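You operate a simulated robot arm through the tools that you are given. There is no shell and no other tool.

The job below is to be done with a simulated two-armed robot. You get a single attempt, and the scene is never put back.

JOB
Draw the paper out to mark 3 and tear it off.
Fine: paper bar down to tear at the perforation, up again after; the clamp stays a little past the mark.

Only the result counts: the job must be done as asked and must still hold three seconds after the hand-in. Knocking over, shifting, dropping, spilling or breaking anything else fails it.

ROBOT AND FRAMES
Two 7-joint arms with fingered hands on one trunk that stands fixed in place. Base frame: the origin is at the foot of the trunk, x ahead of it, y to its left, z up. Readings come in cm, degrees, newtons and seconds.
The left shoulder is at [2.1, 20.8, 132.3], the right one opposite. Each reaches about 115.2 cm from its shoulder. Payload 5 kg a hand.
The TCP of each hand is the grasp point between the finger pads, 4.8 cm short of the fingertips. In the tool frame z runs along the fingers and y along their closing line. The gripper opens to 16 cm; its body begins 5.6 cm behind the TCP. The gripper is a hand of 4 fingers: y runs from the thumb to the fingers, the wrist lies at [-2.6, -14.2, -25.2] in the tool frame.
Orientation is that of the tool frame in the base frame, as a unit quaternion [x, y, z, w]. With the fingers straight down and the wrist toward the robot, the tool's x, y and z point along [0, 1, 0], [1, 0, 0] and [0, 0, -1] of the base frame.

CONTROLS
- The arms move only by the tool move_arm. It takes "left_targets", "right_targets" or both (then of equal length, played together; a hand with none holds still); each is a list of rows, each a list of 6 numbers: the turn, a rotation vector about the base's x, y, z in degrees, then the shift along the base's x, y, z in cm. In form: [[ax, ay, az, dx, dy, dz], ...]. A call has 1 to 20 rows; each row shifts and turns the commanded pose from where the row before left it. Each row takes 0.2 s and may step no farther than 5 cm and 8.6 degrees from the row before; otherwise, the whole call is refused. A pose out of reach is approached as far as the arm can. The call stops where the force on the tool passes 40 N (or 10 N more than at its start, if that is more) or the arm is blocked; 0.2 s more then pass. In this call time passes only in rows, and 0.2 s behind the last. It gives the time, the measured TCP pose, the force on the tool (base axes), the opening and the grip force at its end, in the units of the frame above (readings bear some noise), with the torque about the TCP (base axes, N m) and any sound that the robot's microphone picked up.
- Cameras (640 x 400 px; columns grow to the right, rows downward): "scene" is now at [10.28, -1.14, 152.23]; the picture's right is [-0.13, -0.99, 0.00], its down [-0.44, 0.06, -0.90] and it looks along [0.89, -0.12, -0.44] (base axes); focal length 360 px, centre (320, 200). "left" rides on the left gripper at [-8.7, -13.3, -18.9] in its tool frame; the picture's right is [-0.83, -0.26, 0.49], its down [0.51, -0.71, 0.49] and it looks along [0.22, 0.66, 0.72] (tool axes); focal length 238 px, centre (320, 200). "right" rides on the right gripper at [8.7, -13.3, -18.9] in its tool frame; the picture's right is [-0.83, 0.26, -0.49], its down [-0.51, -0.71, 0.49] and it looks along [-0.22, 0.66, 0.72] (tool axes); focal length 238 px, centre (320, 200). There is no depth. A picture from a camera that has moved, and an enlarged one, comes with that camera's place and axes in the base frame and with its lens.
- camera(camera): a new picture of that camera. It takes no simulated time.
- move_column(by): moves the trunk up (or, below 0, down) by that many cm; the arms and the scene camera ride with it, the base frame stays. It gives what a move gives, with no picture.
- finger_targets(index, middle, ring, thumb_bend, thumb_turn, hand): sets how far each is bent, from 0 (flat) to 100 (curled in); at 30 the hand is open as for a grip, at 70 the pads meet at the TCP. One left out holds its place. A second passes; each finger stops where it meets its share of the squeeze, and holds until it gets a number again. It is the only way to open and close the hand. It gives what a move gives, with no picture; readings hold the bend of each and the force on the fingers (four entries, about 0 where the hand has none), thumb and palm. thumb_turn goes from beside the hand (0) to across from the fingers (100), as for a grip.
- head_to(pan, tilt): turns the head with the scene camera to pan (to the left, within 86 degrees either way) and tilt (down, from -29 to 69), counted from straight ahead of the robot. It gives what a move gives.
- inspect(camera, box): a new picture of the part [left, top, right, bottom] of that camera's present view, enlarged. It takes no simulated time.
- sign_off(): hands the job in; it is judged then, once.

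Places have to be worked out from the pictures, the camera data and where the tool is seen. Open the grippers and draw the arms clear of the work before you hand the job in, unless the task says otherwise.

The tools are called after "Call:" by a JSON object that holds its "name" and its "arguments". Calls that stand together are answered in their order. move_arm: Moves the arms, as the interface text tells. Its arguments: {"type":"object","properties":{"left_targets":{"type":"array"},"right_targets":{"type":"array"}},"required":[]} The other tools are called the same way: move_column (by) moves the trunk up or down; finger_targets (index, middle, ring, thumb_bend, thumb_turn, hand) moves the fingers one by one; head_to (pan, tilt) turns the head that bears the scene camera; camera (camera) takes a picture; inspect (camera, box) takes an enlarged picture of a part of a camera's view; sign_off () hands the job in.

At the start:

```text
clock: 0.0
left_tcp_pos: [61.75, 29.59, 120.18]
left_orientation: [0.707, 0.707, -0.001, 0.001]
left_contact_force: [-0.5, 0.2, 0.6]
left_torque: [0.02, 0.0, -0.02]
left_opening: 15.97
left_gripper_force: 0.1
left_shape: jaw
left_bend: [30.0, 30.0, 30.0, 30.0, 98.0]
left_finger forces: [0.0, 0.0, 0.0, 0.1, 0.1, 0.1]
right_tcp_pos: [66.71, -34.02, 127.55]
right_orientation: [0.707, 0.707, -0.001, 0.001]
right_contact_force: [-0.7, -0.2, -0.2]
right_torque: [0.02, 0.01, -0.01]
right_opening: 15.98
right_gripper_force: 0.1
right_shape: jaw
right_bend: [30.0, 30.0, 30.0, 30.0, 98.0]
right_finger forces: [0.1, 0.0, 0.0, 0.0, 0.0, 0.0]
trunk travel left (down, up): [-32.5, 36.5]
head pan, tilt (commanded): [-7.5, 26.2]
```

scene: 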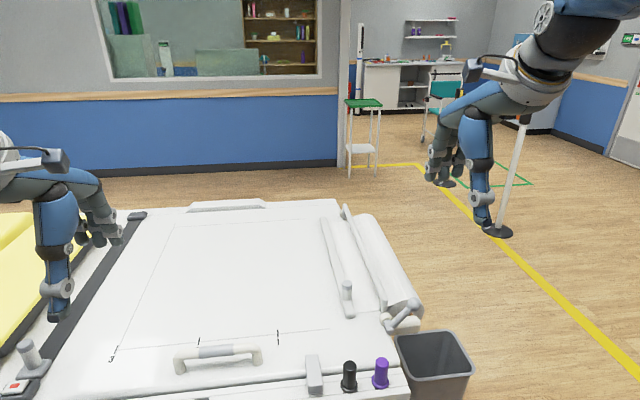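
right: 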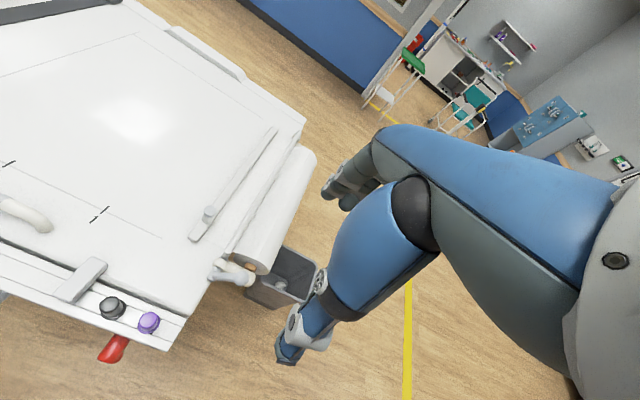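
left: 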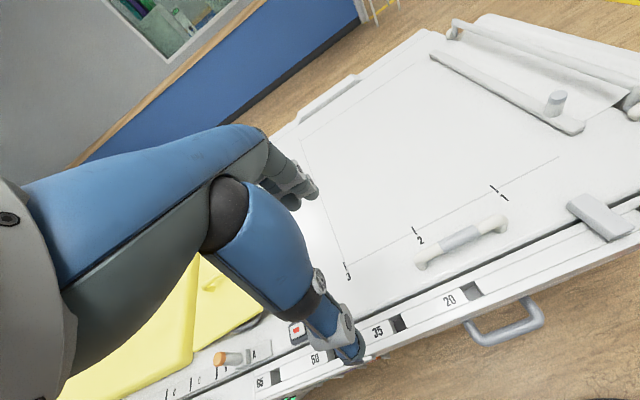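

I see a table with a paper roll at its right end, a bar with a knob (likely the paper bar), marks 1–3 and several levers. I look closer before moving anything.

Call:
{"name": "inspect", "arguments": {"camera": "scene", "box": [280, 190, 480, 400]}}

Call:
{"name": "inspect", "arguments": {"camera": "scene", "box": [0, 200, 280, 400]}}

Call:
{"name": "inspect", "arguments": {"camera": "left", "box": [300, 0, 640, 300]}}

Call:
{"name": "inspect", "arguments": {"camera": "right", "box": [0, 100, 340, 370]}}

Call:
{"name": "head_to", "arguments": {"pan": 0, "tilt": 50}}

```text
1.90 times, centred on (380, 295) of scene
camera zoom: at [10.28, -1.14, 152.23], right [-0.13, -0.99, 0.0], down [-0.44, 0.06, -0.9], along [0.89, -0.12, -0.44], focal length 685 px, centre (206, 19)
```

zoom: 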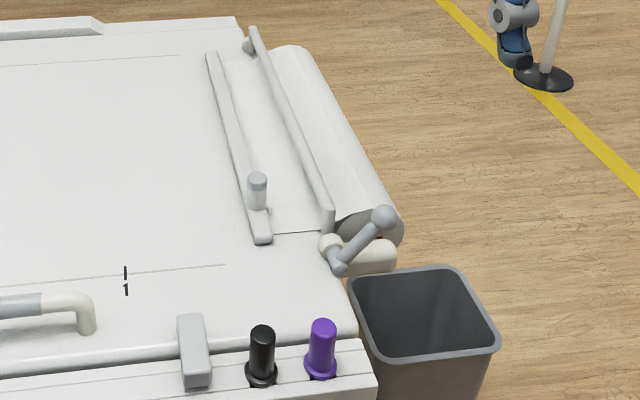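

```text
2.00 times, centred on (140, 300) of scene
camera zoom: at [10.28, -1.14, 152.23], right [-0.13, -0.99, 0.0], down [-0.44, 0.06, -0.9], along [0.89, -0.12, -0.44], focal length 719 px, centre (680, 0)
```

zoom: 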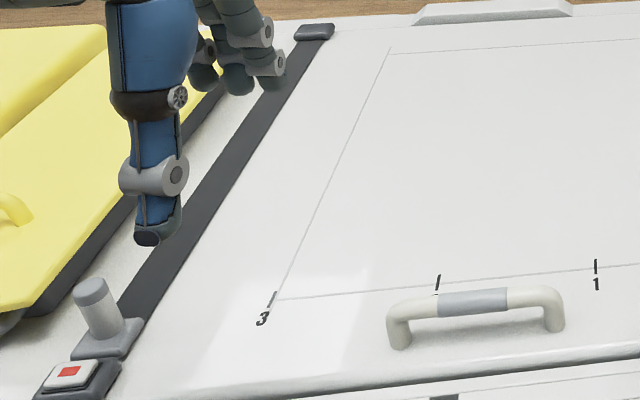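

```text
1.33 times, centred on (470, 150) of left
camera zoom: at [48.36, 20.98, 138.93], right [-0.26, -0.83, -0.49], down [-0.71, 0.51, -0.49], along [0.66, 0.22, -0.72], focal length 318 px, centre (120, 267)
```

zoom: 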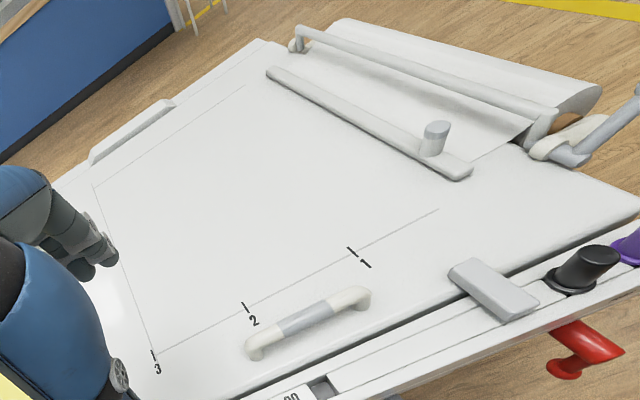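

```text
1.48 times, centred on (170, 235) of right
camera zoom: at [53.35, -25.43, 146.41], right [0.26, -0.83, 0.49], down [-0.71, -0.51, -0.49], along [0.66, -0.22, -0.72], focal length 353 px, centre (542, 148)
```

zoom: 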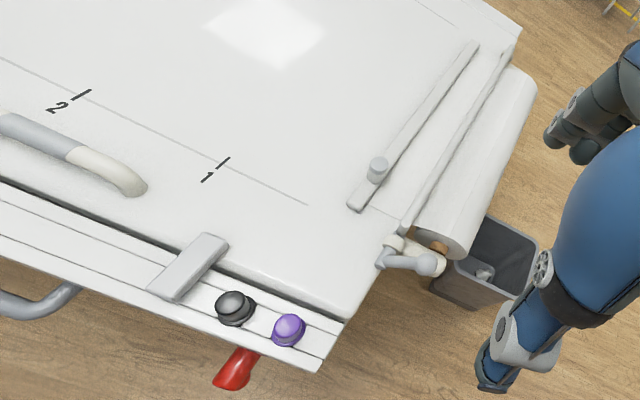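

```text
clock: 0.9
left_tcp_pos: [61.71, 29.68, 120.12]
left_orientation: [0.707, 0.707, 0.0, 0.0]
left_contact_force: [0.3, 0.3, -0.8]
left_torque: [0.0, 0.01, 0.02]
left_opening: 15.94
left_gripper_force: 0.1
left_shape: jaw
left_bend: [30.0, 30.0, 30.0, 30.0, 98.0]
left_finger forces: [0.1, 0.1, 0.1, 0.0, 0.0, 0.0]
right_tcp_pos: [66.74, -34.05, 127.54]
right_orientation: [0.706, 0.708, 0.0, 0.0]
right_contact_force: [0.0, 0.3, -0.5]
right_torque: [-0.01, -0.01, -0.05]
right_opening: 15.96
right_gripper_force: 0.1
right_shape: jaw
right_bend: [30.0, 30.0, 30.0, 30.0, 98.0]
right_finger forces: [0.1, 0.0, 0.0, 0.0, 0.1, 0.0]
trunk travel left (down, up): [-32.5, 36.5]
head pan, tilt (commanded): [0.0, 50.0]
```

The head has turned; I take pictures of the whole table from here.

Call:
{"name": "camera", "arguments": {"camera": "scene"}}

Call:
{"name": "inspect", "arguments": {"camera": "scene", "box": [0, 0, 320, 200]}}

Call:
{"name": "inspect", "arguments": {"camera": "scene", "box": [320, 0, 640, 200]}}

Call:
{"name": "inspect", "arguments": {"camera": "scene", "box": [0, 200, 320, 400]}}

Call:
{"name": "inspect", "arguments": {"camera": "scene", "box": [320, 200, 640, 400]}}

Call:
{"name": "inspect", "arguments": {"camera": "left", "box": [100, 230, 500, 400]}}

```text
taken
camera scene: at [8.89, 0.06, 148.68], right [0.0, -1.0, 0.0], down [-0.77, 0.0, -0.64], along [0.64, 0.0, -0.77], focal length 360 px, centre (320, 200)
```

scene: 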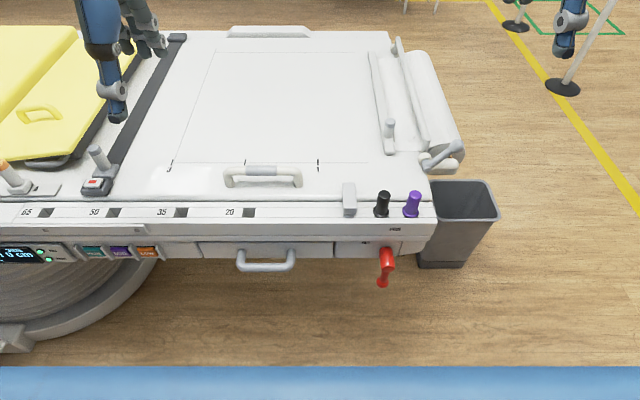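

```text
2.00 times, centred on (160, 100) of scene
camera zoom: at [8.89, 0.06, 148.68], right [0.0, -1.0, 0.0], down [-0.77, 0.0, -0.64], along [0.64, 0.0, -0.77], focal length 719 px, centre (640, 400)
```

zoom: 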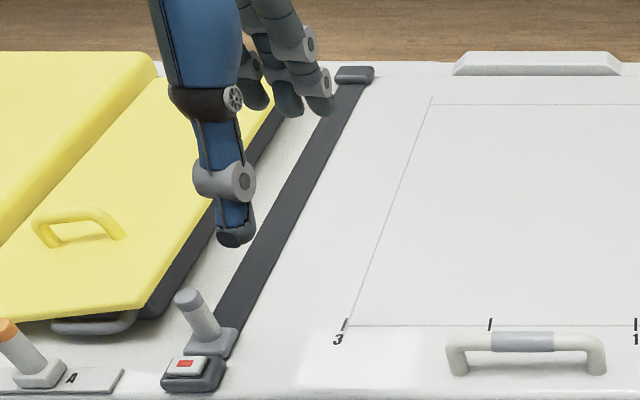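

```text
2.00 times, centred on (480, 100) of scene
camera zoom: at [8.89, 0.06, 148.68], right [0.0, -1.0, 0.0], down [-0.77, 0.0, -0.64], along [0.64, 0.0, -0.77], focal length 719 px, centre (0, 400)
```

zoom: 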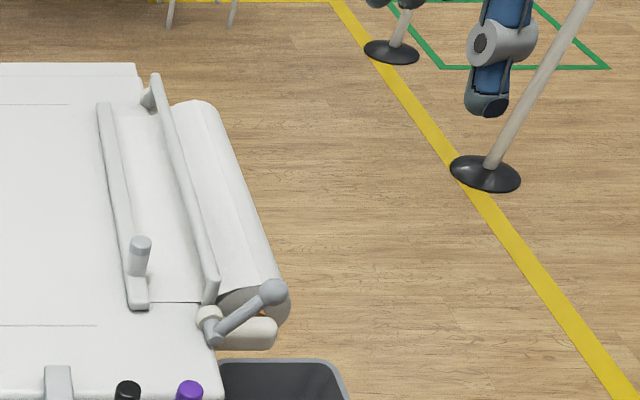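

```text
2.00 times, centred on (160, 300) of scene
camera zoom: at [8.89, 0.06, 148.68], right [0.0, -1.0, 0.0], down [-0.77, 0.0, -0.64], along [0.64, 0.0, -0.77], focal length 719 px, centre (640, 0)
```

zoom: 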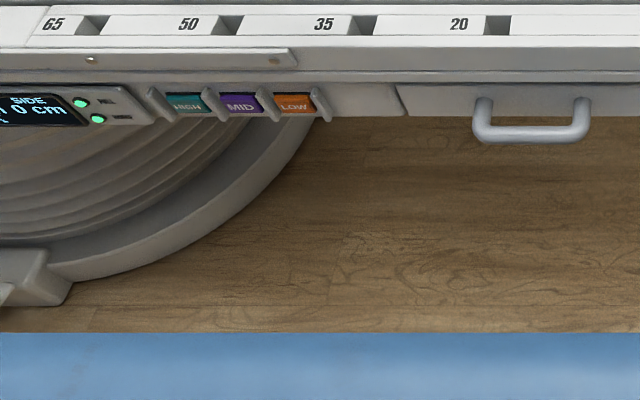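

```text
2.00 times, centred on (480, 300) of scene
camera zoom: at [8.89, 0.06, 148.68], right [0.0, -1.0, 0.0], down [-0.77, 0.0, -0.64], along [0.64, 0.0, -0.77], focal length 719 px, centre (0, 0)
```

zoom: 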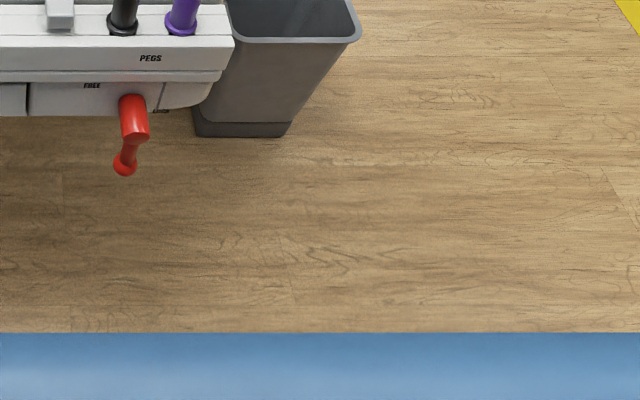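

```text
1.60 times, centred on (300, 315) of left
camera zoom: at [48.36, 20.98, 138.93], right [-0.26, -0.83, -0.49], down [-0.71, 0.51, -0.49], along [0.66, 0.22, -0.72], focal length 381 px, centre (352, 16)
```

zoom: 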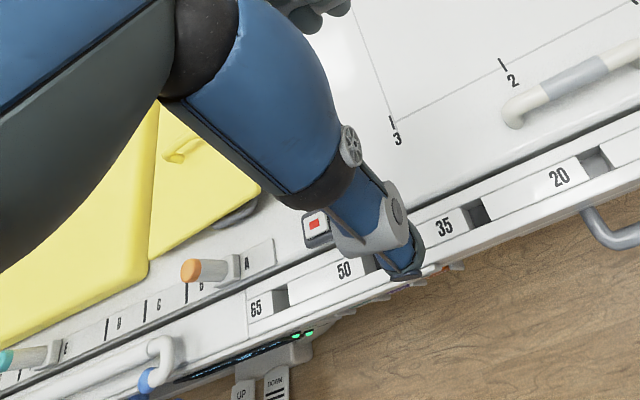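

The table top works out near z≈87, the clamp knob near (81, -17, 88–93), the mark-3 corner near (73, 36). I zoom in on the paper bar, lever and knob in the hand cameras to understand the mechanism.

Call:
{"name": "inspect", "arguments": {"camera": "right", "box": [180, 120, 340, 300]}}

Call:
{"name": "inspect", "arguments": {"camera": "left", "box": [420, 0, 640, 150]}}

Call:
{"name": "inspect", "arguments": {"camera": "scene", "box": [360, 20, 480, 200]}}

Call:
{"name": "inspect", "arguments": {"camera": "scene", "box": [340, 170, 460, 290]}}

```text
2.22 times, centred on (260, 210) of right
camera zoom: at [53.35, -25.43, 146.41], right [0.26, -0.83, 0.49], down [-0.71, -0.51, -0.49], along [0.66, -0.22, -0.72], focal length 530 px, centre (453, 178)
```

zoom: 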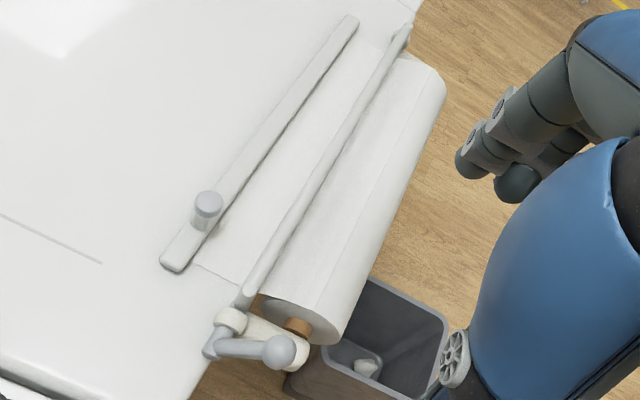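

```text
2.67 times, centred on (530, 75) of left
camera zoom: at [48.36, 20.98, 138.93], right [-0.26, -0.83, -0.49], down [-0.71, 0.51, -0.49], along [0.66, 0.22, -0.72], focal length 636 px, centre (-240, 533)
```

zoom: 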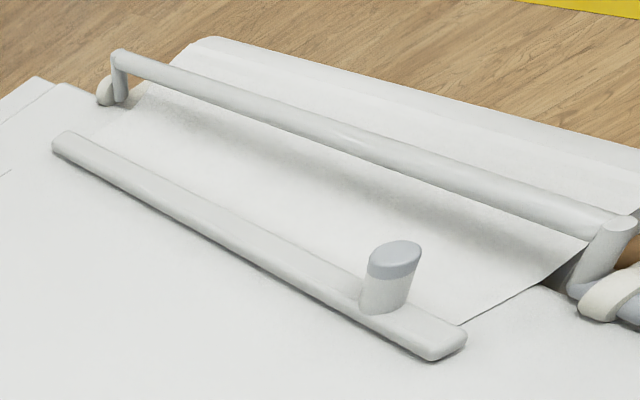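

```text
2.22 times, centred on (420, 110) of scene
camera zoom: at [8.89, 0.06, 148.68], right [0.0, -1.0, 0.0], down [-0.77, 0.0, -0.64], along [0.64, 0.0, -0.77], focal length 799 px, centre (98, 400)
```

zoom: 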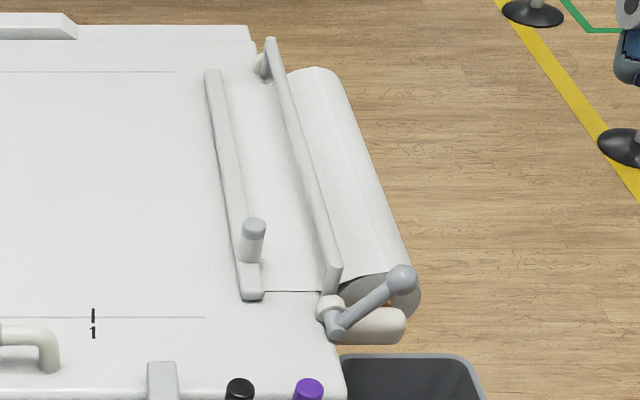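

```text
3.33 times, centred on (400, 230) of scene
camera zoom: at [8.89, 0.06, 148.68], right [0.0, -1.0, 0.0], down [-0.77, 0.0, -0.64], along [0.64, 0.0, -0.77], focal length 1199 px, centre (53, 100)
```

zoom: 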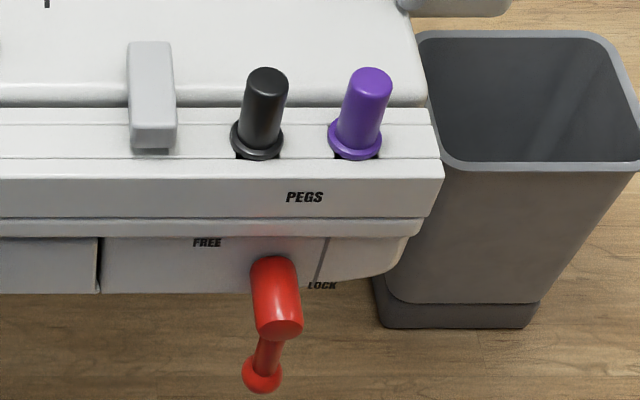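

The paper bar is a bail hinged near (74, -26, 87), standing up now, with its ball lever at about (71.4, -31.5, 93). Marks 1, 2 and 3 come out near y = 0.5, 18.4 and 36.5, and the clamp starts at about -17.4. I turn the left hand so that its closing line runs along y (the draw direction) and bring it toward the knob, high up.

Call:
{"name": "move_arm", "arguments": {"left_targets": [[0, 0, -8.2, 1.75, -2.9, 0], [0, 0, -8.2, 1.75, -2.9, 0], [0, 0, -8.2, 1.75, -2.9, 0], [0, 0, -8.2, 1.75, -2.9, 0], [0, 0, -8.2, 1.75, -2.9, 0], [0, 0, -8.2, 1.75, -2.9, 0], [0, 0, -8.2, 1.75, -2.9, 0], [0, 0, -8.2, 1.75, -2.9, 0], [0, 0, -8.2, 1.75, -2.9, 0], [0, 0, -8.2, 1.75, -2.9, 0], [0, 0, -8.0, 1.75, -2.9, 0]]}}

```text
clock: 3.3
left_tcp_pos: [81.12, -2.46, 120.12]
left_orientation: [1.0, -0.001, 0.0, -0.001]
left_contact_force: [2.1, 1.3, 2.4]
left_torque: [-0.09, 0.21, 0.01]
left_opening: 15.99
left_gripper_force: 0.1
left_shape: jaw
left_bend: [30.0, 30.0, 30.0, 30.0, 98.0]
left_finger forces: [0.0, 0.0, 0.1, 0.0, 0.0, 0.0]
right_tcp_pos: [66.81, -34.3, 127.3]
right_orientation: [0.707, 0.707, 0.001, -0.002]
right_contact_force: [1.0, -3.4, -1.2]
right_torque: [0.38, 0.11, 0.05]
right_opening: 15.96
right_gripper_force: 0.1
right_shape: jaw
right_bend: [30.0, 30.0, 30.0, 30.0, 98.0]
right_finger forces: [0.0, 0.1, 0.0, 0.0, 0.0, 0.0]
trunk travel left (down, up): [-32.5, 36.5]
head pan, tilt (commanded): [0.0, 50.0]
```

The left hand reached (81, -2.5, 120) with the intended yaw. The right arm shows a small force, so I check for arm contact in the pictures.

Call:
{"name": "camera", "arguments": {"camera": "scene"}}

Call:
{"name": "camera", "arguments": {"camera": "left"}}

Call:
{"name": "camera", "arguments": {"camera": "right"}}

```text
taken
camera scene: at [9.1, -0.28, 148.65], right [0.0, -1.0, 0.0], down [-0.77, 0.0, -0.64], along [0.64, 0.0, -0.77], focal length 360 px, centre (320, 200)
```

scene: 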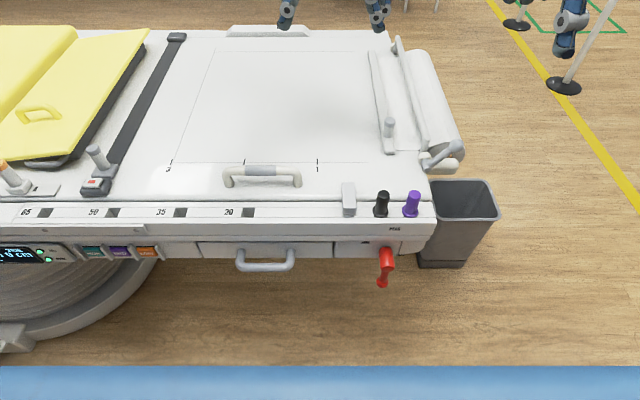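

```text
taken
camera left: at [72.34, 10.75, 138.99], right [-0.83, 0.26, -0.49], down [0.51, 0.71, -0.49], along [0.22, -0.66, -0.72], focal length 238 px, centre (320, 200)
```

left: 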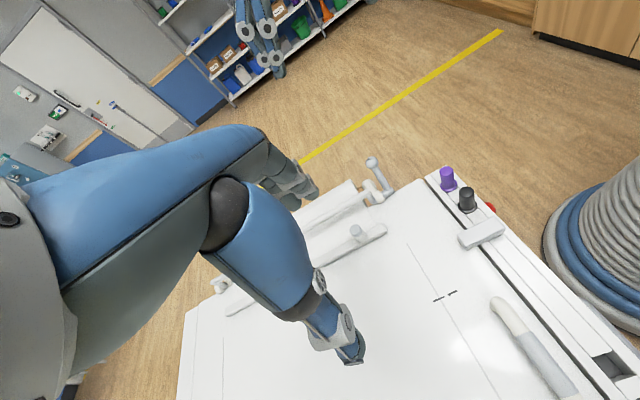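

```text
taken
camera right: at [53.61, -25.81, 146.21], right [0.26, -0.84, 0.48], down [-0.71, -0.5, -0.49], along [0.65, -0.22, -0.73], focal length 238 px, centre (320, 200)
```

right: 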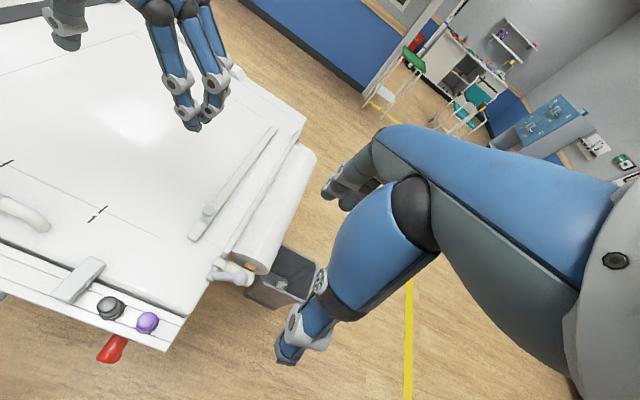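

No contact anywhere; the hand is clear and the knob again comes out near (81, -17.7, 93). I half-close the left fingers so they will fit between the knob and the raised paper bar.

Call:
{"name": "finger_targets", "arguments": {"hand": "left", "index": 48, "middle": 48, "ring": 48, "thumb_bend": 48, "thumb_turn": 100}}

Call:
{"name": "move_arm", "arguments": {"left_targets": [[0, 0, 0, 0, -3, -2.4], [0, 0, 0, 0, -3, -2.4], [0, 0, 0, 0, -3, -2.4], [0, 0, 0, 0, -3, -2.4], [0, 0, 0, 0, -3, -2.4]]}}

Call:
{"name": "camera", "arguments": {"camera": "left"}}

Call:
{"name": "head_to", "arguments": {"pan": -8, "tilt": 32}}

Call:
{"name": "camera", "arguments": {"camera": "scene"}}

Call:
{"name": "camera", "arguments": {"camera": "right"}}

```text
clock: 4.3
left_tcp_pos: [81.0, -2.46, 120.07]
left_orientation: [1.0, 0.0, 0.001, 0.0]
left_contact_force: [0.0, -0.4, 0.4]
left_torque: [0.02, 0.03, -0.03]
left_opening: 9.92
left_gripper_force: 0.2
left_shape: fingers
left_bend: [48.0, 48.0, 48.0, 48.0, 100.0]
left_finger forces: [0.0, 0.0, 0.0, 0.0, 0.0, 0.0]
right_tcp_pos: [66.65, -34.06, 127.47]
right_orientation: [0.707, 0.707, 0.0, 0.0]
right_contact_force: [0.5, -0.2, -0.4]
right_torque: [0.03, 0.02, 0.0]
right_opening: 15.94
right_gripper_force: 0.1
right_shape: jaw
right_bend: [30.0, 30.0, 30.0, 30.0, 98.0]
right_finger forces: [0.1, 0.0, 0.0, 0.1, 0.0, 0.0]
trunk travel left (down, up): [-32.5, 36.5]
head pan, tilt (commanded): [0.0, 50.0]
```

```text
clock: 5.5
left_tcp_pos: [79.69, -16.69, 108.12]
left_orientation: [1.0, -0.001, 0.0, -0.001]
left_contact_force: [-0.1, 1.1, -0.4]
left_torque: [-0.09, -0.04, 0.03]
left_opening: 9.95
left_gripper_force: 0.0
left_shape: fingers
left_bend: [48.0, 48.0, 48.0, 48.0, 100.0]
left_finger forces: [0.0, 0.0, 0.0, 0.0, 0.1, 0.1]
left hand out of reach, approached as far as the arm can: row 5
right_tcp_pos: [66.57, -33.96, 127.62]
right_orientation: [0.707, 0.707, -0.001, -0.001]
right_contact_force: [-0.2, 1.1, 0.8]
right_torque: [-0.04, -0.07, -0.03]
right_opening: 15.96
right_gripper_force: 0.0
right_shape: jaw
right_bend: [30.0, 30.0, 30.0, 30.0, 98.0]
right_finger forces: [0.0, 0.1, 0.0, 0.1, 0.1, 0.0]
trunk travel left (down, up): [-32.5, 36.5]
head pan, tilt (commanded): [0.0, 50.0]
```

```text
taken
camera left: at [70.91, -3.36, 126.9], right [-0.83, 0.26, -0.49], down [0.51, 0.71, -0.49], along [0.22, -0.66, -0.72], focal length 238 px, centre (320, 200)
```

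left: 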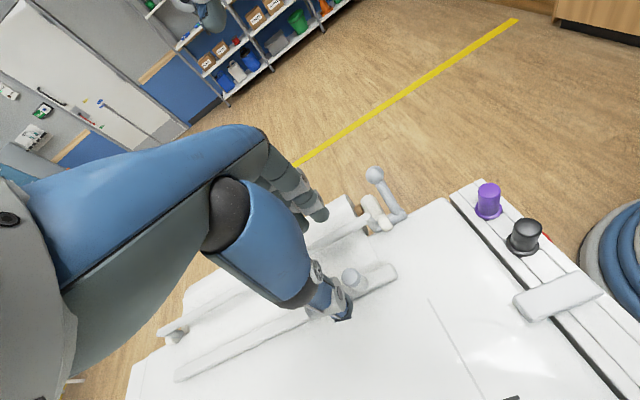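

```text
clock: 6.3
left_tcp_pos: [79.9, -16.53, 107.96]
left_orientation: [1.0, 0.0, 0.0, -0.001]
left_contact_force: [0.0, -0.4, -0.4]
left_torque: [0.0, 0.02, 0.01]
left_opening: 9.93
left_gripper_force: 0.0
left_shape: fingers
left_bend: [48.0, 48.0, 48.0, 48.0, 100.0]
left_finger forces: [0.1, 0.1, 0.0, 0.0, 0.0, 0.0]
right_tcp_pos: [66.78, -33.96, 127.46]
right_orientation: [0.707, 0.707, 0.0, 0.0]
right_contact_force: [-0.3, -0.8, -0.6]
right_torque: [0.01, 0.03, 0.0]
right_opening: 15.95
right_gripper_force: 0.0
right_shape: jaw
right_bend: [30.0, 30.0, 30.0, 30.0, 98.0]
right_finger forces: [0.0, 0.0, 0.0, 0.0, 0.0, 0.0]
trunk travel left (down, up): [-32.5, 36.5]
head pan, tilt (commanded): [-8.0, 32.0]
```

```text
taken
camera scene: at [10.09, -1.23, 151.3], right [-0.14, -0.99, 0.0], down [-0.53, 0.07, -0.85], along [0.84, -0.12, -0.53], focal length 360 px, centre (320, 200)
```

scene: 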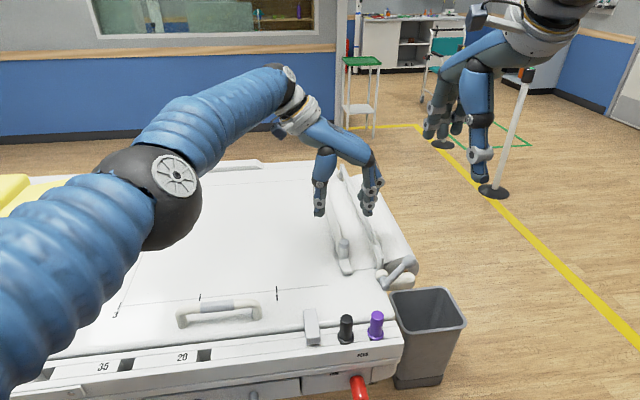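

```text
taken
camera right: at [53.39, -25.48, 146.39], right [0.26, -0.83, 0.49], down [-0.71, -0.51, -0.49], along [0.66, -0.22, -0.72], focal length 238 px, centre (320, 200)
```

right: 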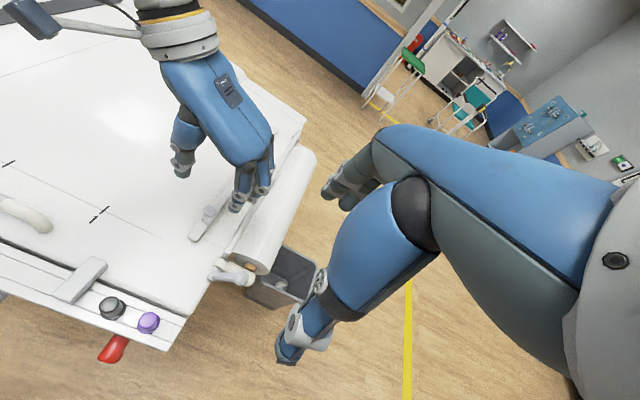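

Row 5 hit the reach limit with the full -90° yaw, so I turn the hand back to about -50° at this height, which still puts the fingers behind the knob, and correct toward (81.1, -17.6).

Call:
{"name": "move_arm", "arguments": {"left_targets": [[0, 0, 8, 0, 0, 0], [0, 0, 8, 0, 0, 0], [0, 0, 8, 0, 0, 0], [0, 0, 8, 0, 0, 0], [0, 0, 8, 0, 0, 0]]}}

Call:
{"name": "camera", "arguments": {"camera": "left"}}

Call:
{"name": "camera", "arguments": {"camera": "scene"}}

Call:
{"name": "camera", "arguments": {"camera": "right"}}

```text
clock: 7.5
left_tcp_pos: [85.86, -19.45, 107.77]
left_orientation: [0.96, 0.28, -0.005, -0.005]
left_contact_force: [-0.1, -0.9, -0.4]
left_torque: [0.03, 0.01, 0.01]
left_opening: 9.9
left_gripper_force: 0.1
left_shape: fingers
left_bend: [48.0, 48.0, 48.0, 48.0, 100.0]
left_finger forces: [0.0, 0.1, 0.0, 0.0, 0.0, 0.1]
left hand out of reach, approached as far as the arm can: row 1, 2, 3, 4, 5
right_tcp_pos: [66.66, -34.04, 127.42]
right_orientation: [0.707, 0.707, 0.0, 0.0]
right_contact_force: [0.3, -0.5, -0.6]
right_torque: [0.0, 0.01, -0.03]
right_opening: 15.96
right_gripper_force: 0.0
right_shape: jaw
right_bend: [30.0, 30.0, 30.0, 30.0, 98.0]
right_finger forces: [0.1, 0.0, 0.0, 0.1, 0.0, 0.1]
trunk travel left (down, up): [-32.5, 36.5]
head pan, tilt (commanded): [-8.0, 32.0]
```

```text
taken
camera left: at [71.47, -13.1, 126.91], right [-0.85, -0.23, -0.48], down [0.04, 0.87, -0.49], along [0.53, -0.43, -0.73], focal length 238 px, centre (320, 200)
```

left: 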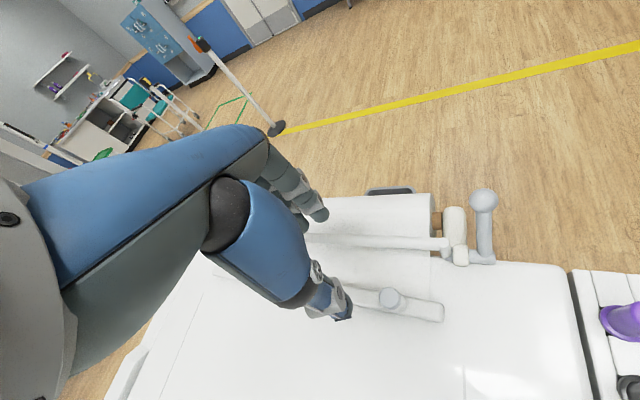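

```text
taken
camera scene: at [10.07, -1.23, 151.31], right [-0.14, -0.99, 0.0], down [-0.53, 0.07, -0.85], along [0.84, -0.12, -0.53], focal length 360 px, centre (320, 200)
```

scene: 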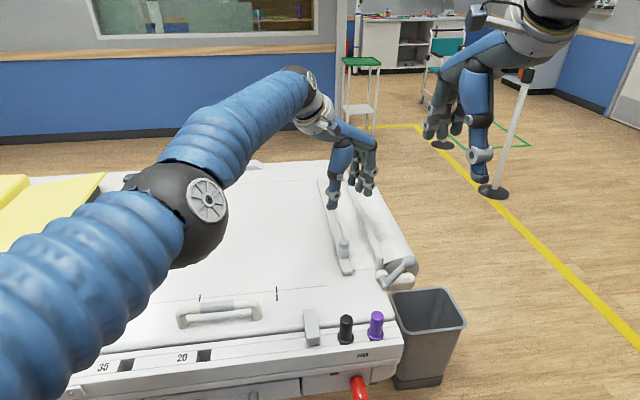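

```text
taken
camera right: at [53.37, -25.48, 146.4], right [0.26, -0.83, 0.49], down [-0.71, -0.51, -0.49], along [0.66, -0.22, -0.72], focal length 238 px, centre (320, 200)
```

right: 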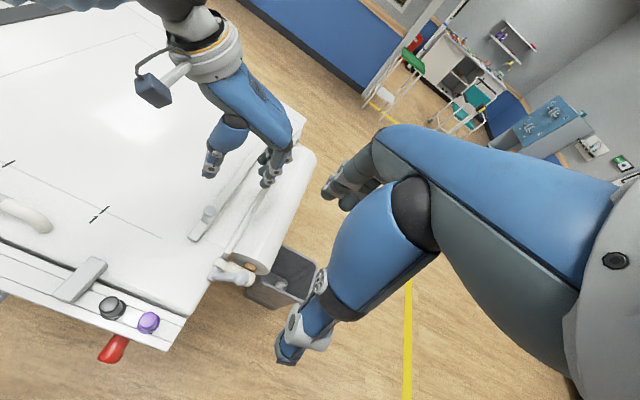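

The arm is at a joint limit in this posture, so the actual pose drifted from the commanded one. I back off up and left while turning toward yaw 0 to let the arm recover.

Call:
{"name": "move_arm", "arguments": {"left_targets": [[0, 0, 5, 0, 2, 1], [0, 0, 5, 0, 2, 1], [0, 0, 5, 0, 2, 1], [0, 0, 5, 0, 2, 1], [0, 0, 5, 0, 2, 1], [0, 0, 5, 0, 2, 1]]}}

```text
clock: 8.9
left_tcp_pos: [93.25, -10.56, 114.24]
left_orientation: [0.855, 0.519, -0.009, -0.004]
left_contact_force: [-0.4, -0.1, -0.5]
left_torque: [-0.03, 0.0, 0.01]
left_opening: 9.9
left_gripper_force: 0.1
left_shape: fingers
left_bend: [48.0, 48.0, 48.0, 48.0, 100.0]
left_finger forces: [0.0, 0.0, 0.0, 0.1, 0.0, 0.0]
left hand out of reach, approached as far as the arm can: row 1, 2, 3, 4, 5, 6
right_tcp_pos: [66.56, -33.96, 127.5]
right_orientation: [0.707, 0.707, 0.0, 0.001]
right_contact_force: [0.3, 0.2, -0.6]
right_torque: [-0.04, 0.03, 0.02]
right_opening: 15.98
right_gripper_force: 0.1
right_shape: jaw
right_bend: [30.0, 30.0, 30.0, 30.0, 98.0]
right_finger forces: [0.0, 0.0, 0.1, 0.2, 0.1, 0.0]
trunk travel left (down, up): [-32.5, 36.5]
head pan, tilt (commanded): [-8.0, 32.0]
```

The actual pose still trails the commanded one, so I return along the original feasible path toward the start posture with yaw 0.

Call:
{"name": "move_arm", "arguments": {"left_targets": [[0, 0, 3, -1.5, 3.5, 0.8], [0, 0, 3, -1.5, 3.5, 0.8], [0, 0, 3, -1.5, 3.5, 0.8], [0, 0, 3, -1.5, 3.5, 0.8], [0, 0, 3, -1.5, 3.5, 0.8], [0, 0, 3, -1.5, 3.5, 0.8], [0, 0, 2, -1.5, 3.5, 0.8]]}}

Call:
{"name": "camera", "arguments": {"camera": "scene"}}

```text
clock: 10.5
left_tcp_pos: [98.96, 9.74, 122.45]
left_orientation: [0.752, 0.659, -0.009, -0.003]
left_contact_force: [0.3, -0.8, -0.6]
left_torque: [0.05, -0.05, 0.03]
left_opening: 9.89
left_gripper_force: 0.0
left_shape: fingers
left_bend: [48.0, 48.0, 48.0, 48.0, 100.0]
left_finger forces: [0.0, 0.0, 0.0, 0.1, 0.0, 0.1]
left hand out of reach, approached as far as the arm can: row 1, 2, 3, 4, 5, 6, 7
right_tcp_pos: [66.61, -33.9, 127.53]
right_orientation: [0.707, 0.707, -0.001, 0.001]
right_contact_force: [0.3, 1.4, 0.0]
right_torque: [-0.08, -0.04, -0.02]
right_opening: 15.93
right_gripper_force: 0.0
right_shape: jaw
right_bend: [30.0, 30.0, 30.0, 30.0, 98.0]
right_finger forces: [0.0, 0.0, 0.0, 0.0, 0.0, 0.0]
trunk travel left (down, up): [-32.5, 36.5]
head pan, tilt (commanded): [-8.0, 32.0]
```

```text
taken
camera scene: at [10.04, -1.05, 151.31], right [-0.14, -0.99, 0.0], down [-0.53, 0.07, -0.85], along [0.84, -0.12, -0.53], focal length 360 px, centre (320, 200)
```

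scene: 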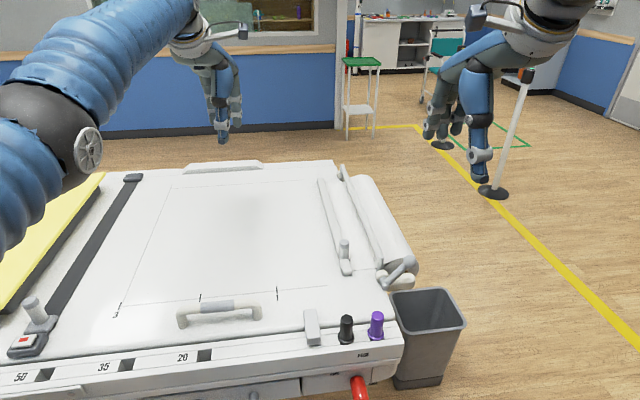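

The arm has gone straight at the elbow (a singular stretch: wrist ~85 cm from the shoulder), so it can't shorten. I command an upward move to make the elbow flex, and check.

Call:
{"name": "move_arm", "arguments": {"left_targets": [[0, 0, 0, 0, 0, 4], [0, 0, 0, 0, 0, 4], [0, 0, 0, 0, 0, 4], [0, 0, 0, 0, 0, 4]]}}

Call:
{"name": "camera", "arguments": {"camera": "scene"}}

Call:
{"name": "camera", "arguments": {"camera": "right"}}

```text
clock: 11.5
left_tcp_pos: [94.84, 10.56, 137.37]
left_orientation: [0.752, 0.659, -0.006, -0.001]
left_contact_force: [-0.8, 0.0, -0.4]
left_torque: [-0.02, -0.13, 0.03]
left_opening: 9.86
left_gripper_force: 0.2
left_shape: fingers
left_bend: [48.0, 48.0, 48.0, 48.0, 100.0]
left_finger forces: [0.0, 0.0, 0.0, 0.0, 0.0, 0.0]
left hand out of reach, approached as far as the arm can: row 1, 2, 3, 4
right_tcp_pos: [66.41, -33.99, 127.53]
right_orientation: [0.707, 0.707, 0.0, 0.0]
right_contact_force: [-1.8, 0.5, 0.0]
right_torque: [-0.01, -0.11, -0.03]
right_opening: 15.98
right_gripper_force: 0.1
right_shape: jaw
right_bend: [30.0, 30.0, 30.0, 30.0, 98.0]
right_finger forces: [0.1, 0.0, 0.0, 0.0, 0.0, 0.0]
trunk travel left (down, up): [-32.5, 36.5]
head pan, tilt (commanded): [-8.0, 32.0]
```

```text
taken
camera scene: at [9.85, -1.18, 151.34], right [-0.14, -0.99, 0.0], down [-0.52, 0.07, -0.85], along [0.84, -0.12, -0.53], focal length 360 px, centre (320, 200)
```

scene: 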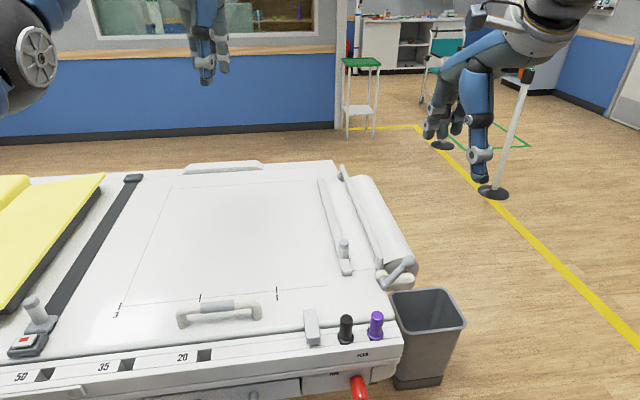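

```text
taken
camera right: at [53.15, -25.43, 146.52], right [0.26, -0.83, 0.49], down [-0.71, -0.51, -0.49], along [0.66, -0.22, -0.72], focal length 238 px, centre (320, 200)
```

right: 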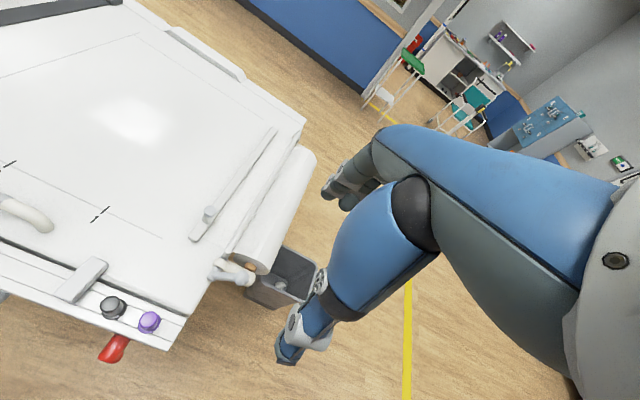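

The wrist radius is unchanged, so the elbow is still straight. For this arm the elbow sits outward, so flexing swings the hand inward: I command the left hand toward -y and slightly down, while moving the right hand away to the right for room.

Call:
{"name": "move_arm", "arguments": {"left_targets": [[0, 0, 0, 0, -4, -1], [0, 0, 0, 0, -4, -1], [0, 0, 0, 0, -4, -1], [0, 0, 0, 0, -4, -1], [0, 0, 0, 0, -4, -1], [0, 0, 0, 0, -4, -1]], "right_targets": [[0, 0, 0, 0, -2.5, 0], [0, 0, 0, 0, -2.5, 0], [0, 0, 0, 0, -2.5, 0], [0, 0, 0, 0, -2.5, 0], [0, 0, 0, 0, -2.5, 0], [0, 0, 0, 0, -2.5, 0]]}}

Call:
{"name": "camera", "arguments": {"camera": "scene"}}

```text
clock: 12.9
left_tcp_pos: [90.78, -11.41, 129.33]
left_orientation: [0.751, 0.66, -0.007, -0.002]
left_contact_force: [-1.7, -3.9, -0.4]
left_torque: [0.39, -0.18, 0.08]
left_opening: 9.91
left_gripper_force: 0.1
left_shape: fingers
left_bend: [48.0, 48.0, 48.0, 48.0, 100.0]
left_finger forces: [0.0, 0.1, 0.0, 0.1, 0.1, 0.0]
left hand out of reach, approached as far as the arm can: row 1, 2, 3, 4, 5, 6
right_tcp_pos: [66.57, -49.25, 127.45]
right_orientation: [0.707, 0.707, 0.0, -0.001]
right_contact_force: [-0.2, 1.1, 0.1]
right_torque: [-0.03, -0.02, -0.02]
right_opening: 15.95
right_gripper_force: 0.1
right_shape: jaw
right_bend: [30.0, 30.0, 30.0, 30.0, 98.0]
right_finger forces: [0.0, 0.1, 0.1, 0.0, 0.0, 0.1]
trunk travel left (down, up): [-32.5, 36.5]
head pan, tilt (commanded): [-8.0, 32.0]
```

```text
taken
camera scene: at [9.96, -1.34, 151.32], right [-0.14, -0.99, 0.0], down [-0.52, 0.07, -0.85], along [0.84, -0.12, -0.53], focal length 360 px, centre (320, 200)
```

scene: 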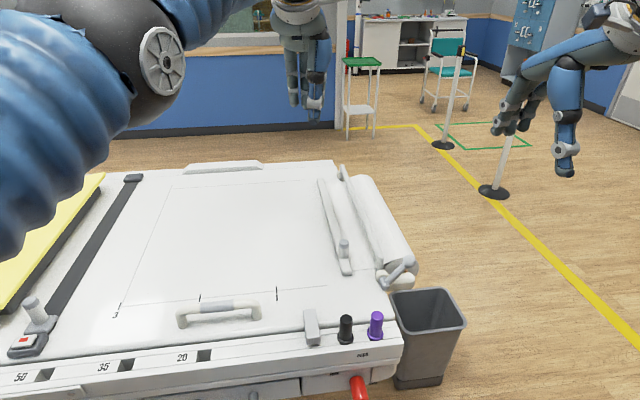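

The elbow now sits slightly outward of the shoulder–wrist line, so flexing is in the -y/down sense. I continue downward and slightly -y, staying well above the table (fingertips ≥100).

Call:
{"name": "move_arm", "arguments": {"left_targets": [[0, 0, 0, 0, -1, -4], [0, 0, 0, 0, -1, -4], [0, 0, 0, 0, -1, -4], [0, 0, 0, 0, -1, -4], [0, 0, 0, 0, -1, -4]]}}

Call:
{"name": "camera", "arguments": {"camera": "scene"}}

```text
clock: 14.1
left_tcp_pos: [90.97, -16.09, 109.48]
left_orientation: [0.751, 0.66, -0.006, -0.002]
left_contact_force: [1.1, 0.9, 1.0]
left_torque: [-0.01, 0.16, -0.05]
left_opening: 9.9
left_gripper_force: 0.0
left_shape: fingers
left_bend: [48.0, 48.0, 48.0, 48.0, 100.0]
left_finger forces: [0.1, 0.0, 0.1, 0.0, 0.0, 0.0]
right_tcp_pos: [66.74, -49.29, 127.27]
right_orientation: [0.707, 0.708, -0.001, 0.0]
right_contact_force: [-0.1, -0.1, -0.1]
right_torque: [0.04, 0.08, 0.04]
right_opening: 15.94
right_gripper_force: 0.1
right_shape: jaw
right_bend: [30.0, 30.0, 30.0, 30.0, 98.0]
right_finger forces: [0.0, 0.0, 0.0, 0.0, 0.0, 0.0]
trunk travel left (down, up): [-32.5, 36.5]
head pan, tilt (commanded): [-8.0, 32.0]
```

```text
taken
camera scene: at [10.2, -1.26, 151.29], right [-0.14, -0.99, 0.0], down [-0.53, 0.07, -0.85], along [0.84, -0.12, -0.53], focal length 360 px, centre (320, 200)
```

scene: 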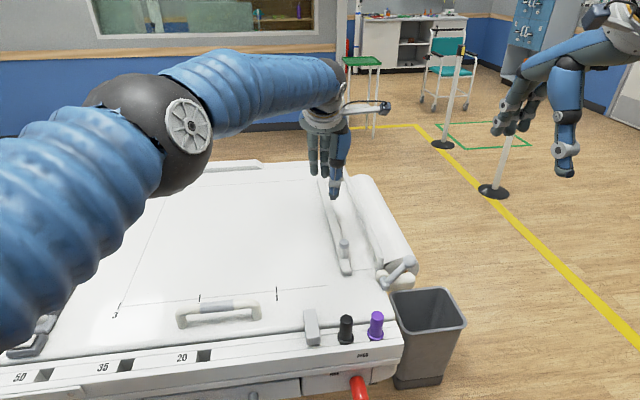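

No reach warning this time, so the commanded pose now matches (90.97, -16.1, 109.5) and the elbow is flexing. I bring the hand inward toward the knob column, adding some yaw, still above z≈104.

Call:
{"name": "move_arm", "arguments": {"left_targets": [[0, 0, 0, -2.4, 0, -1], [0, 0, 0, -2.4, 0, -1], [0, 0, -7, -1.7, -0.5, -1], [0, 0, -7, -1.7, -0.5, -1], [0, 0, -7, -1.7, -0.5, -1]]}}

Call:
{"name": "camera", "arguments": {"camera": "scene"}}

Call:
{"name": "camera", "arguments": {"camera": "left"}}

```text
clock: 15.3
left_tcp_pos: [80.89, -17.42, 104.42]
left_orientation: [0.86, 0.51, -0.005, -0.003]
left_contact_force: [0.4, -0.4, 1.5]
left_torque: [-0.03, 0.07, -0.01]
left_opening: 9.93
left_gripper_force: 0.0
left_shape: fingers
left_bend: [48.0, 48.0, 48.0, 48.0, 100.0]
left_finger forces: [0.1, 0.1, 0.0, 0.0, 0.0, 0.0]
right_tcp_pos: [66.67, -49.11, 127.48]
right_orientation: [0.707, 0.707, 0.0, 0.0]
right_contact_force: [-0.3, 0.2, 0.1]
right_torque: [0.0, 0.0, 0.02]
right_opening: 15.97
right_gripper_force: 0.0
right_shape: jaw
right_bend: [30.0, 30.0, 30.0, 30.0, 98.0]
right_finger forces: [0.0, 0.0, 0.0, 0.0, 0.0, 0.1]
trunk travel left (down, up): [-32.5, 36.5]
head pan, tilt (commanded): [-8.0, 32.0]
```

```text
taken
camera scene: at [10.09, -1.16, 151.31], right [-0.14, -0.99, 0.0], down [-0.53, 0.07, -0.85], along [0.84, -0.12, -0.53], focal length 360 px, centre (320, 200)
```

scene: 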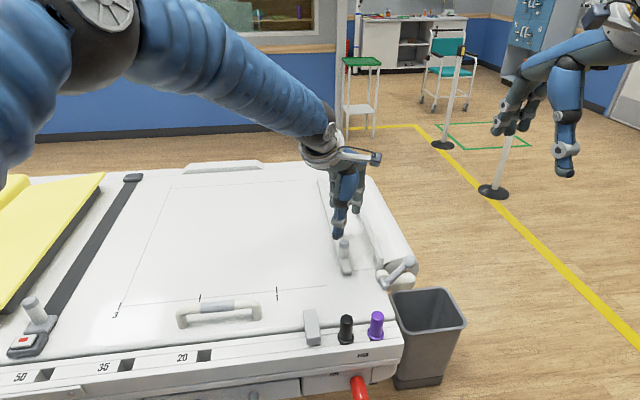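

```text
taken
camera left: at [65.18, -18.74, 123.52], right [-0.63, -0.61, -0.48], down [-0.39, 0.78, -0.49], along [0.67, -0.12, -0.73], focal length 238 px, centre (320, 200)
```

left: 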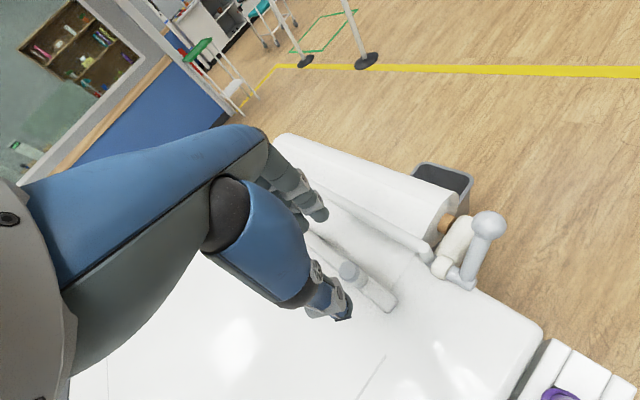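

The hand is now at (80.9, -17.4, 104.4), feasible, and the knob re-measures at about (81.1, -17.7). I add a bit more yaw and lower to TCP z≈95 so the fingertips straddle the knob.

Call:
{"name": "move_arm", "arguments": {"left_targets": [[0, 0, -4, 0.1, -0.1, -2], [0, 0, -4, 0.1, -0.1, -2], [0, 0, -4, 0, 0, -2], [0, 0, 0, 0, 0, -2], [0, 0, 0, 0, 0, -1.4]]}}

Call:
{"name": "camera", "arguments": {"camera": "scene"}}

Call:
{"name": "camera", "arguments": {"camera": "left"}}

Call:
{"name": "inspect", "arguments": {"camera": "scene", "box": [280, 140, 440, 300]}}

Call:
{"name": "inspect", "arguments": {"camera": "right", "box": [100, 50, 340, 300]}}

```text
clock: 16.5
left_tcp_pos: [81.04, -17.62, 95.09]
left_orientation: [0.908, 0.419, -0.005, -0.003]
left_contact_force: [0.8, -0.3, 0.2]
left_torque: [-0.02, 0.06, -0.01]
left_opening: 9.92
left_gripper_force: 0.0
left_shape: fingers
left_bend: [48.0, 48.0, 48.0, 48.0, 100.0]
left_finger forces: [0.0, 0.1, 0.0, 0.1, 0.0, 0.1]
right_tcp_pos: [66.68, -49.07, 127.48]
right_orientation: [0.707, 0.707, -0.001, 0.0]
right_contact_force: [0.2, -0.2, 0.7]
right_torque: [0.0, 0.02, -0.01]
right_opening: 15.99
right_gripper_force: 0.0
right_shape: jaw
right_bend: [30.0, 30.0, 30.0, 30.0, 98.0]
right_finger forces: [0.0, 0.0, 0.0, 0.0, 0.0, 0.1]
trunk travel left (down, up): [-32.5, 36.5]
head pan, tilt (commanded): [-8.0, 32.0]
```

```text
taken
camera scene: at [10.08, -1.2, 151.31], right [-0.14, -0.99, 0.0], down [-0.53, 0.07, -0.85], along [0.84, -0.12, -0.53], focal length 360 px, centre (320, 200)
```

scene: 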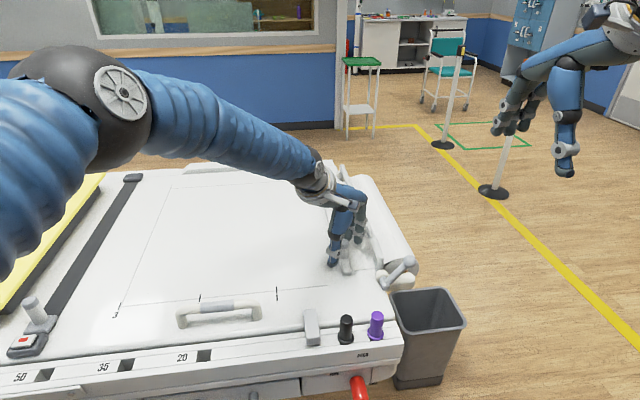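

```text
taken
camera left: at [65.44, -15.69, 114.06], right [-0.75, -0.47, -0.48], down [-0.22, 0.85, -0.49], along [0.63, -0.26, -0.73], focal length 238 px, centre (320, 200)
```

left: 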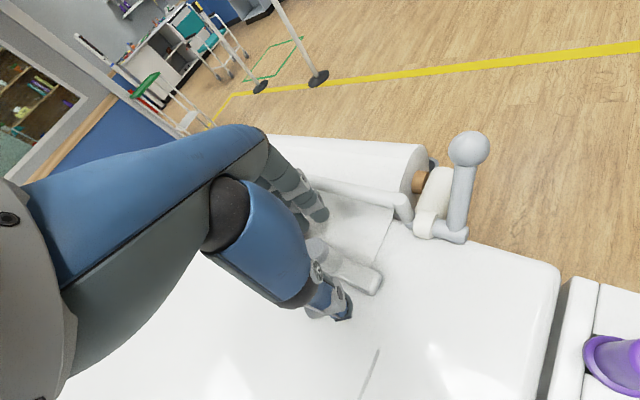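

```text
2.50 times, centred on (360, 220) of scene
camera zoom: at [10.08, -1.2, 151.31], right [-0.14, -0.99, 0.0], down [-0.53, 0.07, -0.85], along [0.84, -0.12, -0.53], focal length 899 px, centre (220, 150)
```

zoom: 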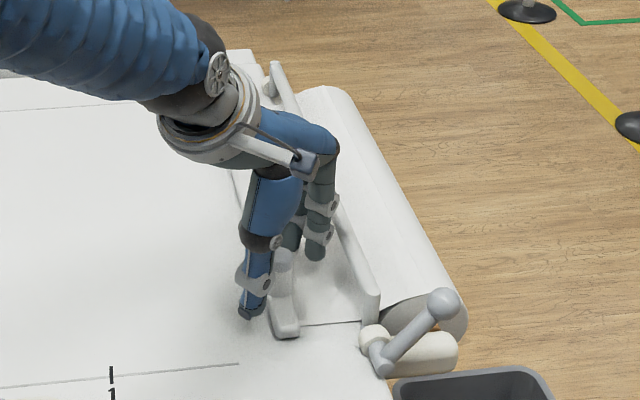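

```text
1.60 times, centred on (220, 175) of right
camera zoom: at [53.41, -40.52, 146.33], right [0.26, -0.83, 0.49], down [-0.71, -0.51, -0.49], along [0.66, -0.22, -0.72], focal length 381 px, centre (480, 240)
```

zoom: 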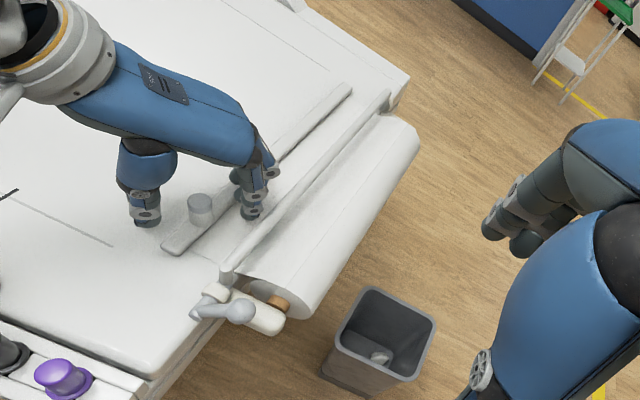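

The thumb is on the near/+y side and fingers on the far/-y side of the knob, with no contact yet. I close the left hand on the knob.

Call:
{"name": "finger_targets", "arguments": {"hand": "left", "index": 70, "middle": 70, "ring": 70, "thumb_bend": 70}}

Call:
{"name": "camera", "arguments": {"camera": "left"}}

Call:
{"name": "inspect", "arguments": {"camera": "scene", "box": [280, 140, 440, 300]}}

Call:
{"name": "inspect", "arguments": {"camera": "right", "box": [100, 50, 340, 300]}}

```text
clock: 17.5
left_tcp_pos: [80.98, -17.71, 94.97]
left_orientation: [0.908, 0.419, -0.005, -0.004]
left_contact_force: [-2.3, 2.5, -3.7]
left_torque: [0.07, 0.03, 0.0]
left_opening: 2.86
left_gripper_force: 7.5
left_shape: fingers
left_bend: [67.0, 69.0, 70.0, 66.0, 100.0]
left_finger forces: [3.7, 1.7, 0.0, 0.0, 8.8, 0.1]
right_tcp_pos: [66.78, -49.12, 127.42]
right_orientation: [0.708, 0.707, 0.0, 0.0]
right_contact_force: [-0.2, -0.4, -0.3]
right_torque: [0.01, 0.01, 0.01]
right_opening: 15.97
right_gripper_force: 0.0
right_shape: jaw
right_bend: [30.0, 30.0, 30.0, 30.0, 98.0]
right_finger forces: [0.0, 0.1, 0.0, 0.1, 0.1, 0.0]
trunk travel left (down, up): [-32.5, 36.5]
head pan, tilt (commanded): [-8.0, 32.0]
```

```text
taken
camera left: at [65.4, -15.69, 114.07], right [-0.75, -0.47, -0.48], down [-0.22, 0.85, -0.49], along [0.63, -0.26, -0.73], focal length 238 px, centre (320, 200)
```

left: 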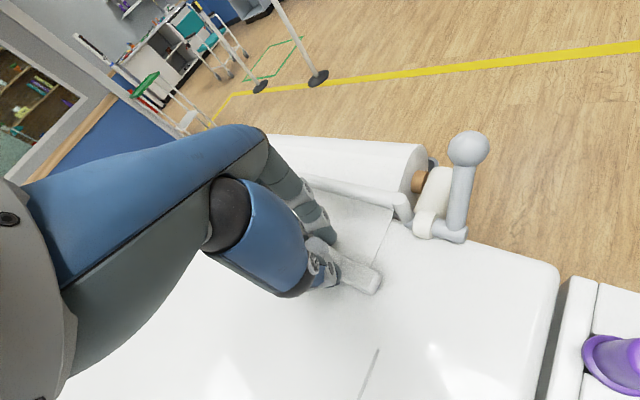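

```text
2.50 times, centred on (360, 220) of scene
camera zoom: at [10.07, -1.19, 151.31], right [-0.14, -0.99, 0.0], down [-0.53, 0.07, -0.85], along [0.84, -0.12, -0.53], focal length 899 px, centre (220, 150)
```

zoom: 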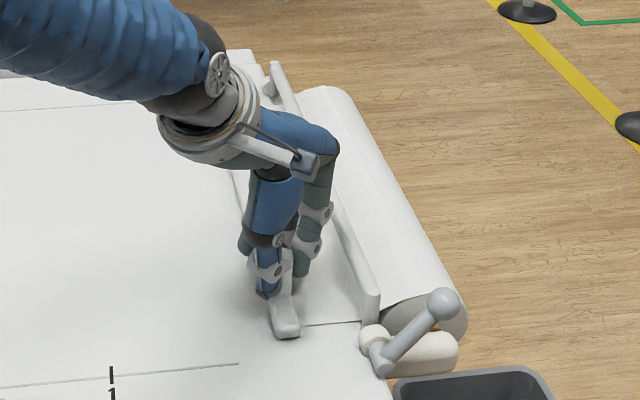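

```text
1.60 times, centred on (220, 175) of right
camera zoom: at [53.39, -40.51, 146.33], right [0.26, -0.83, 0.49], down [-0.71, -0.51, -0.49], along [0.66, -0.22, -0.72], focal length 381 px, centre (480, 240)
```

zoom: 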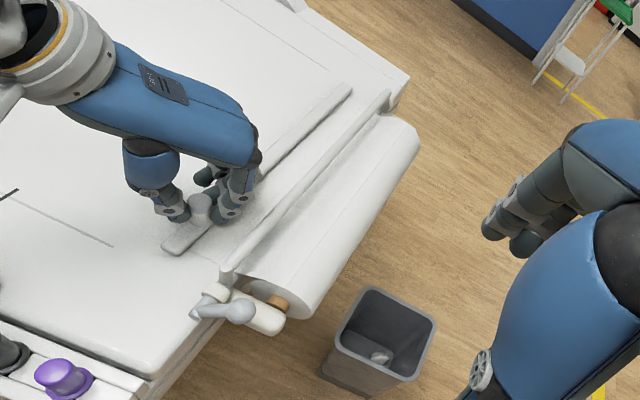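

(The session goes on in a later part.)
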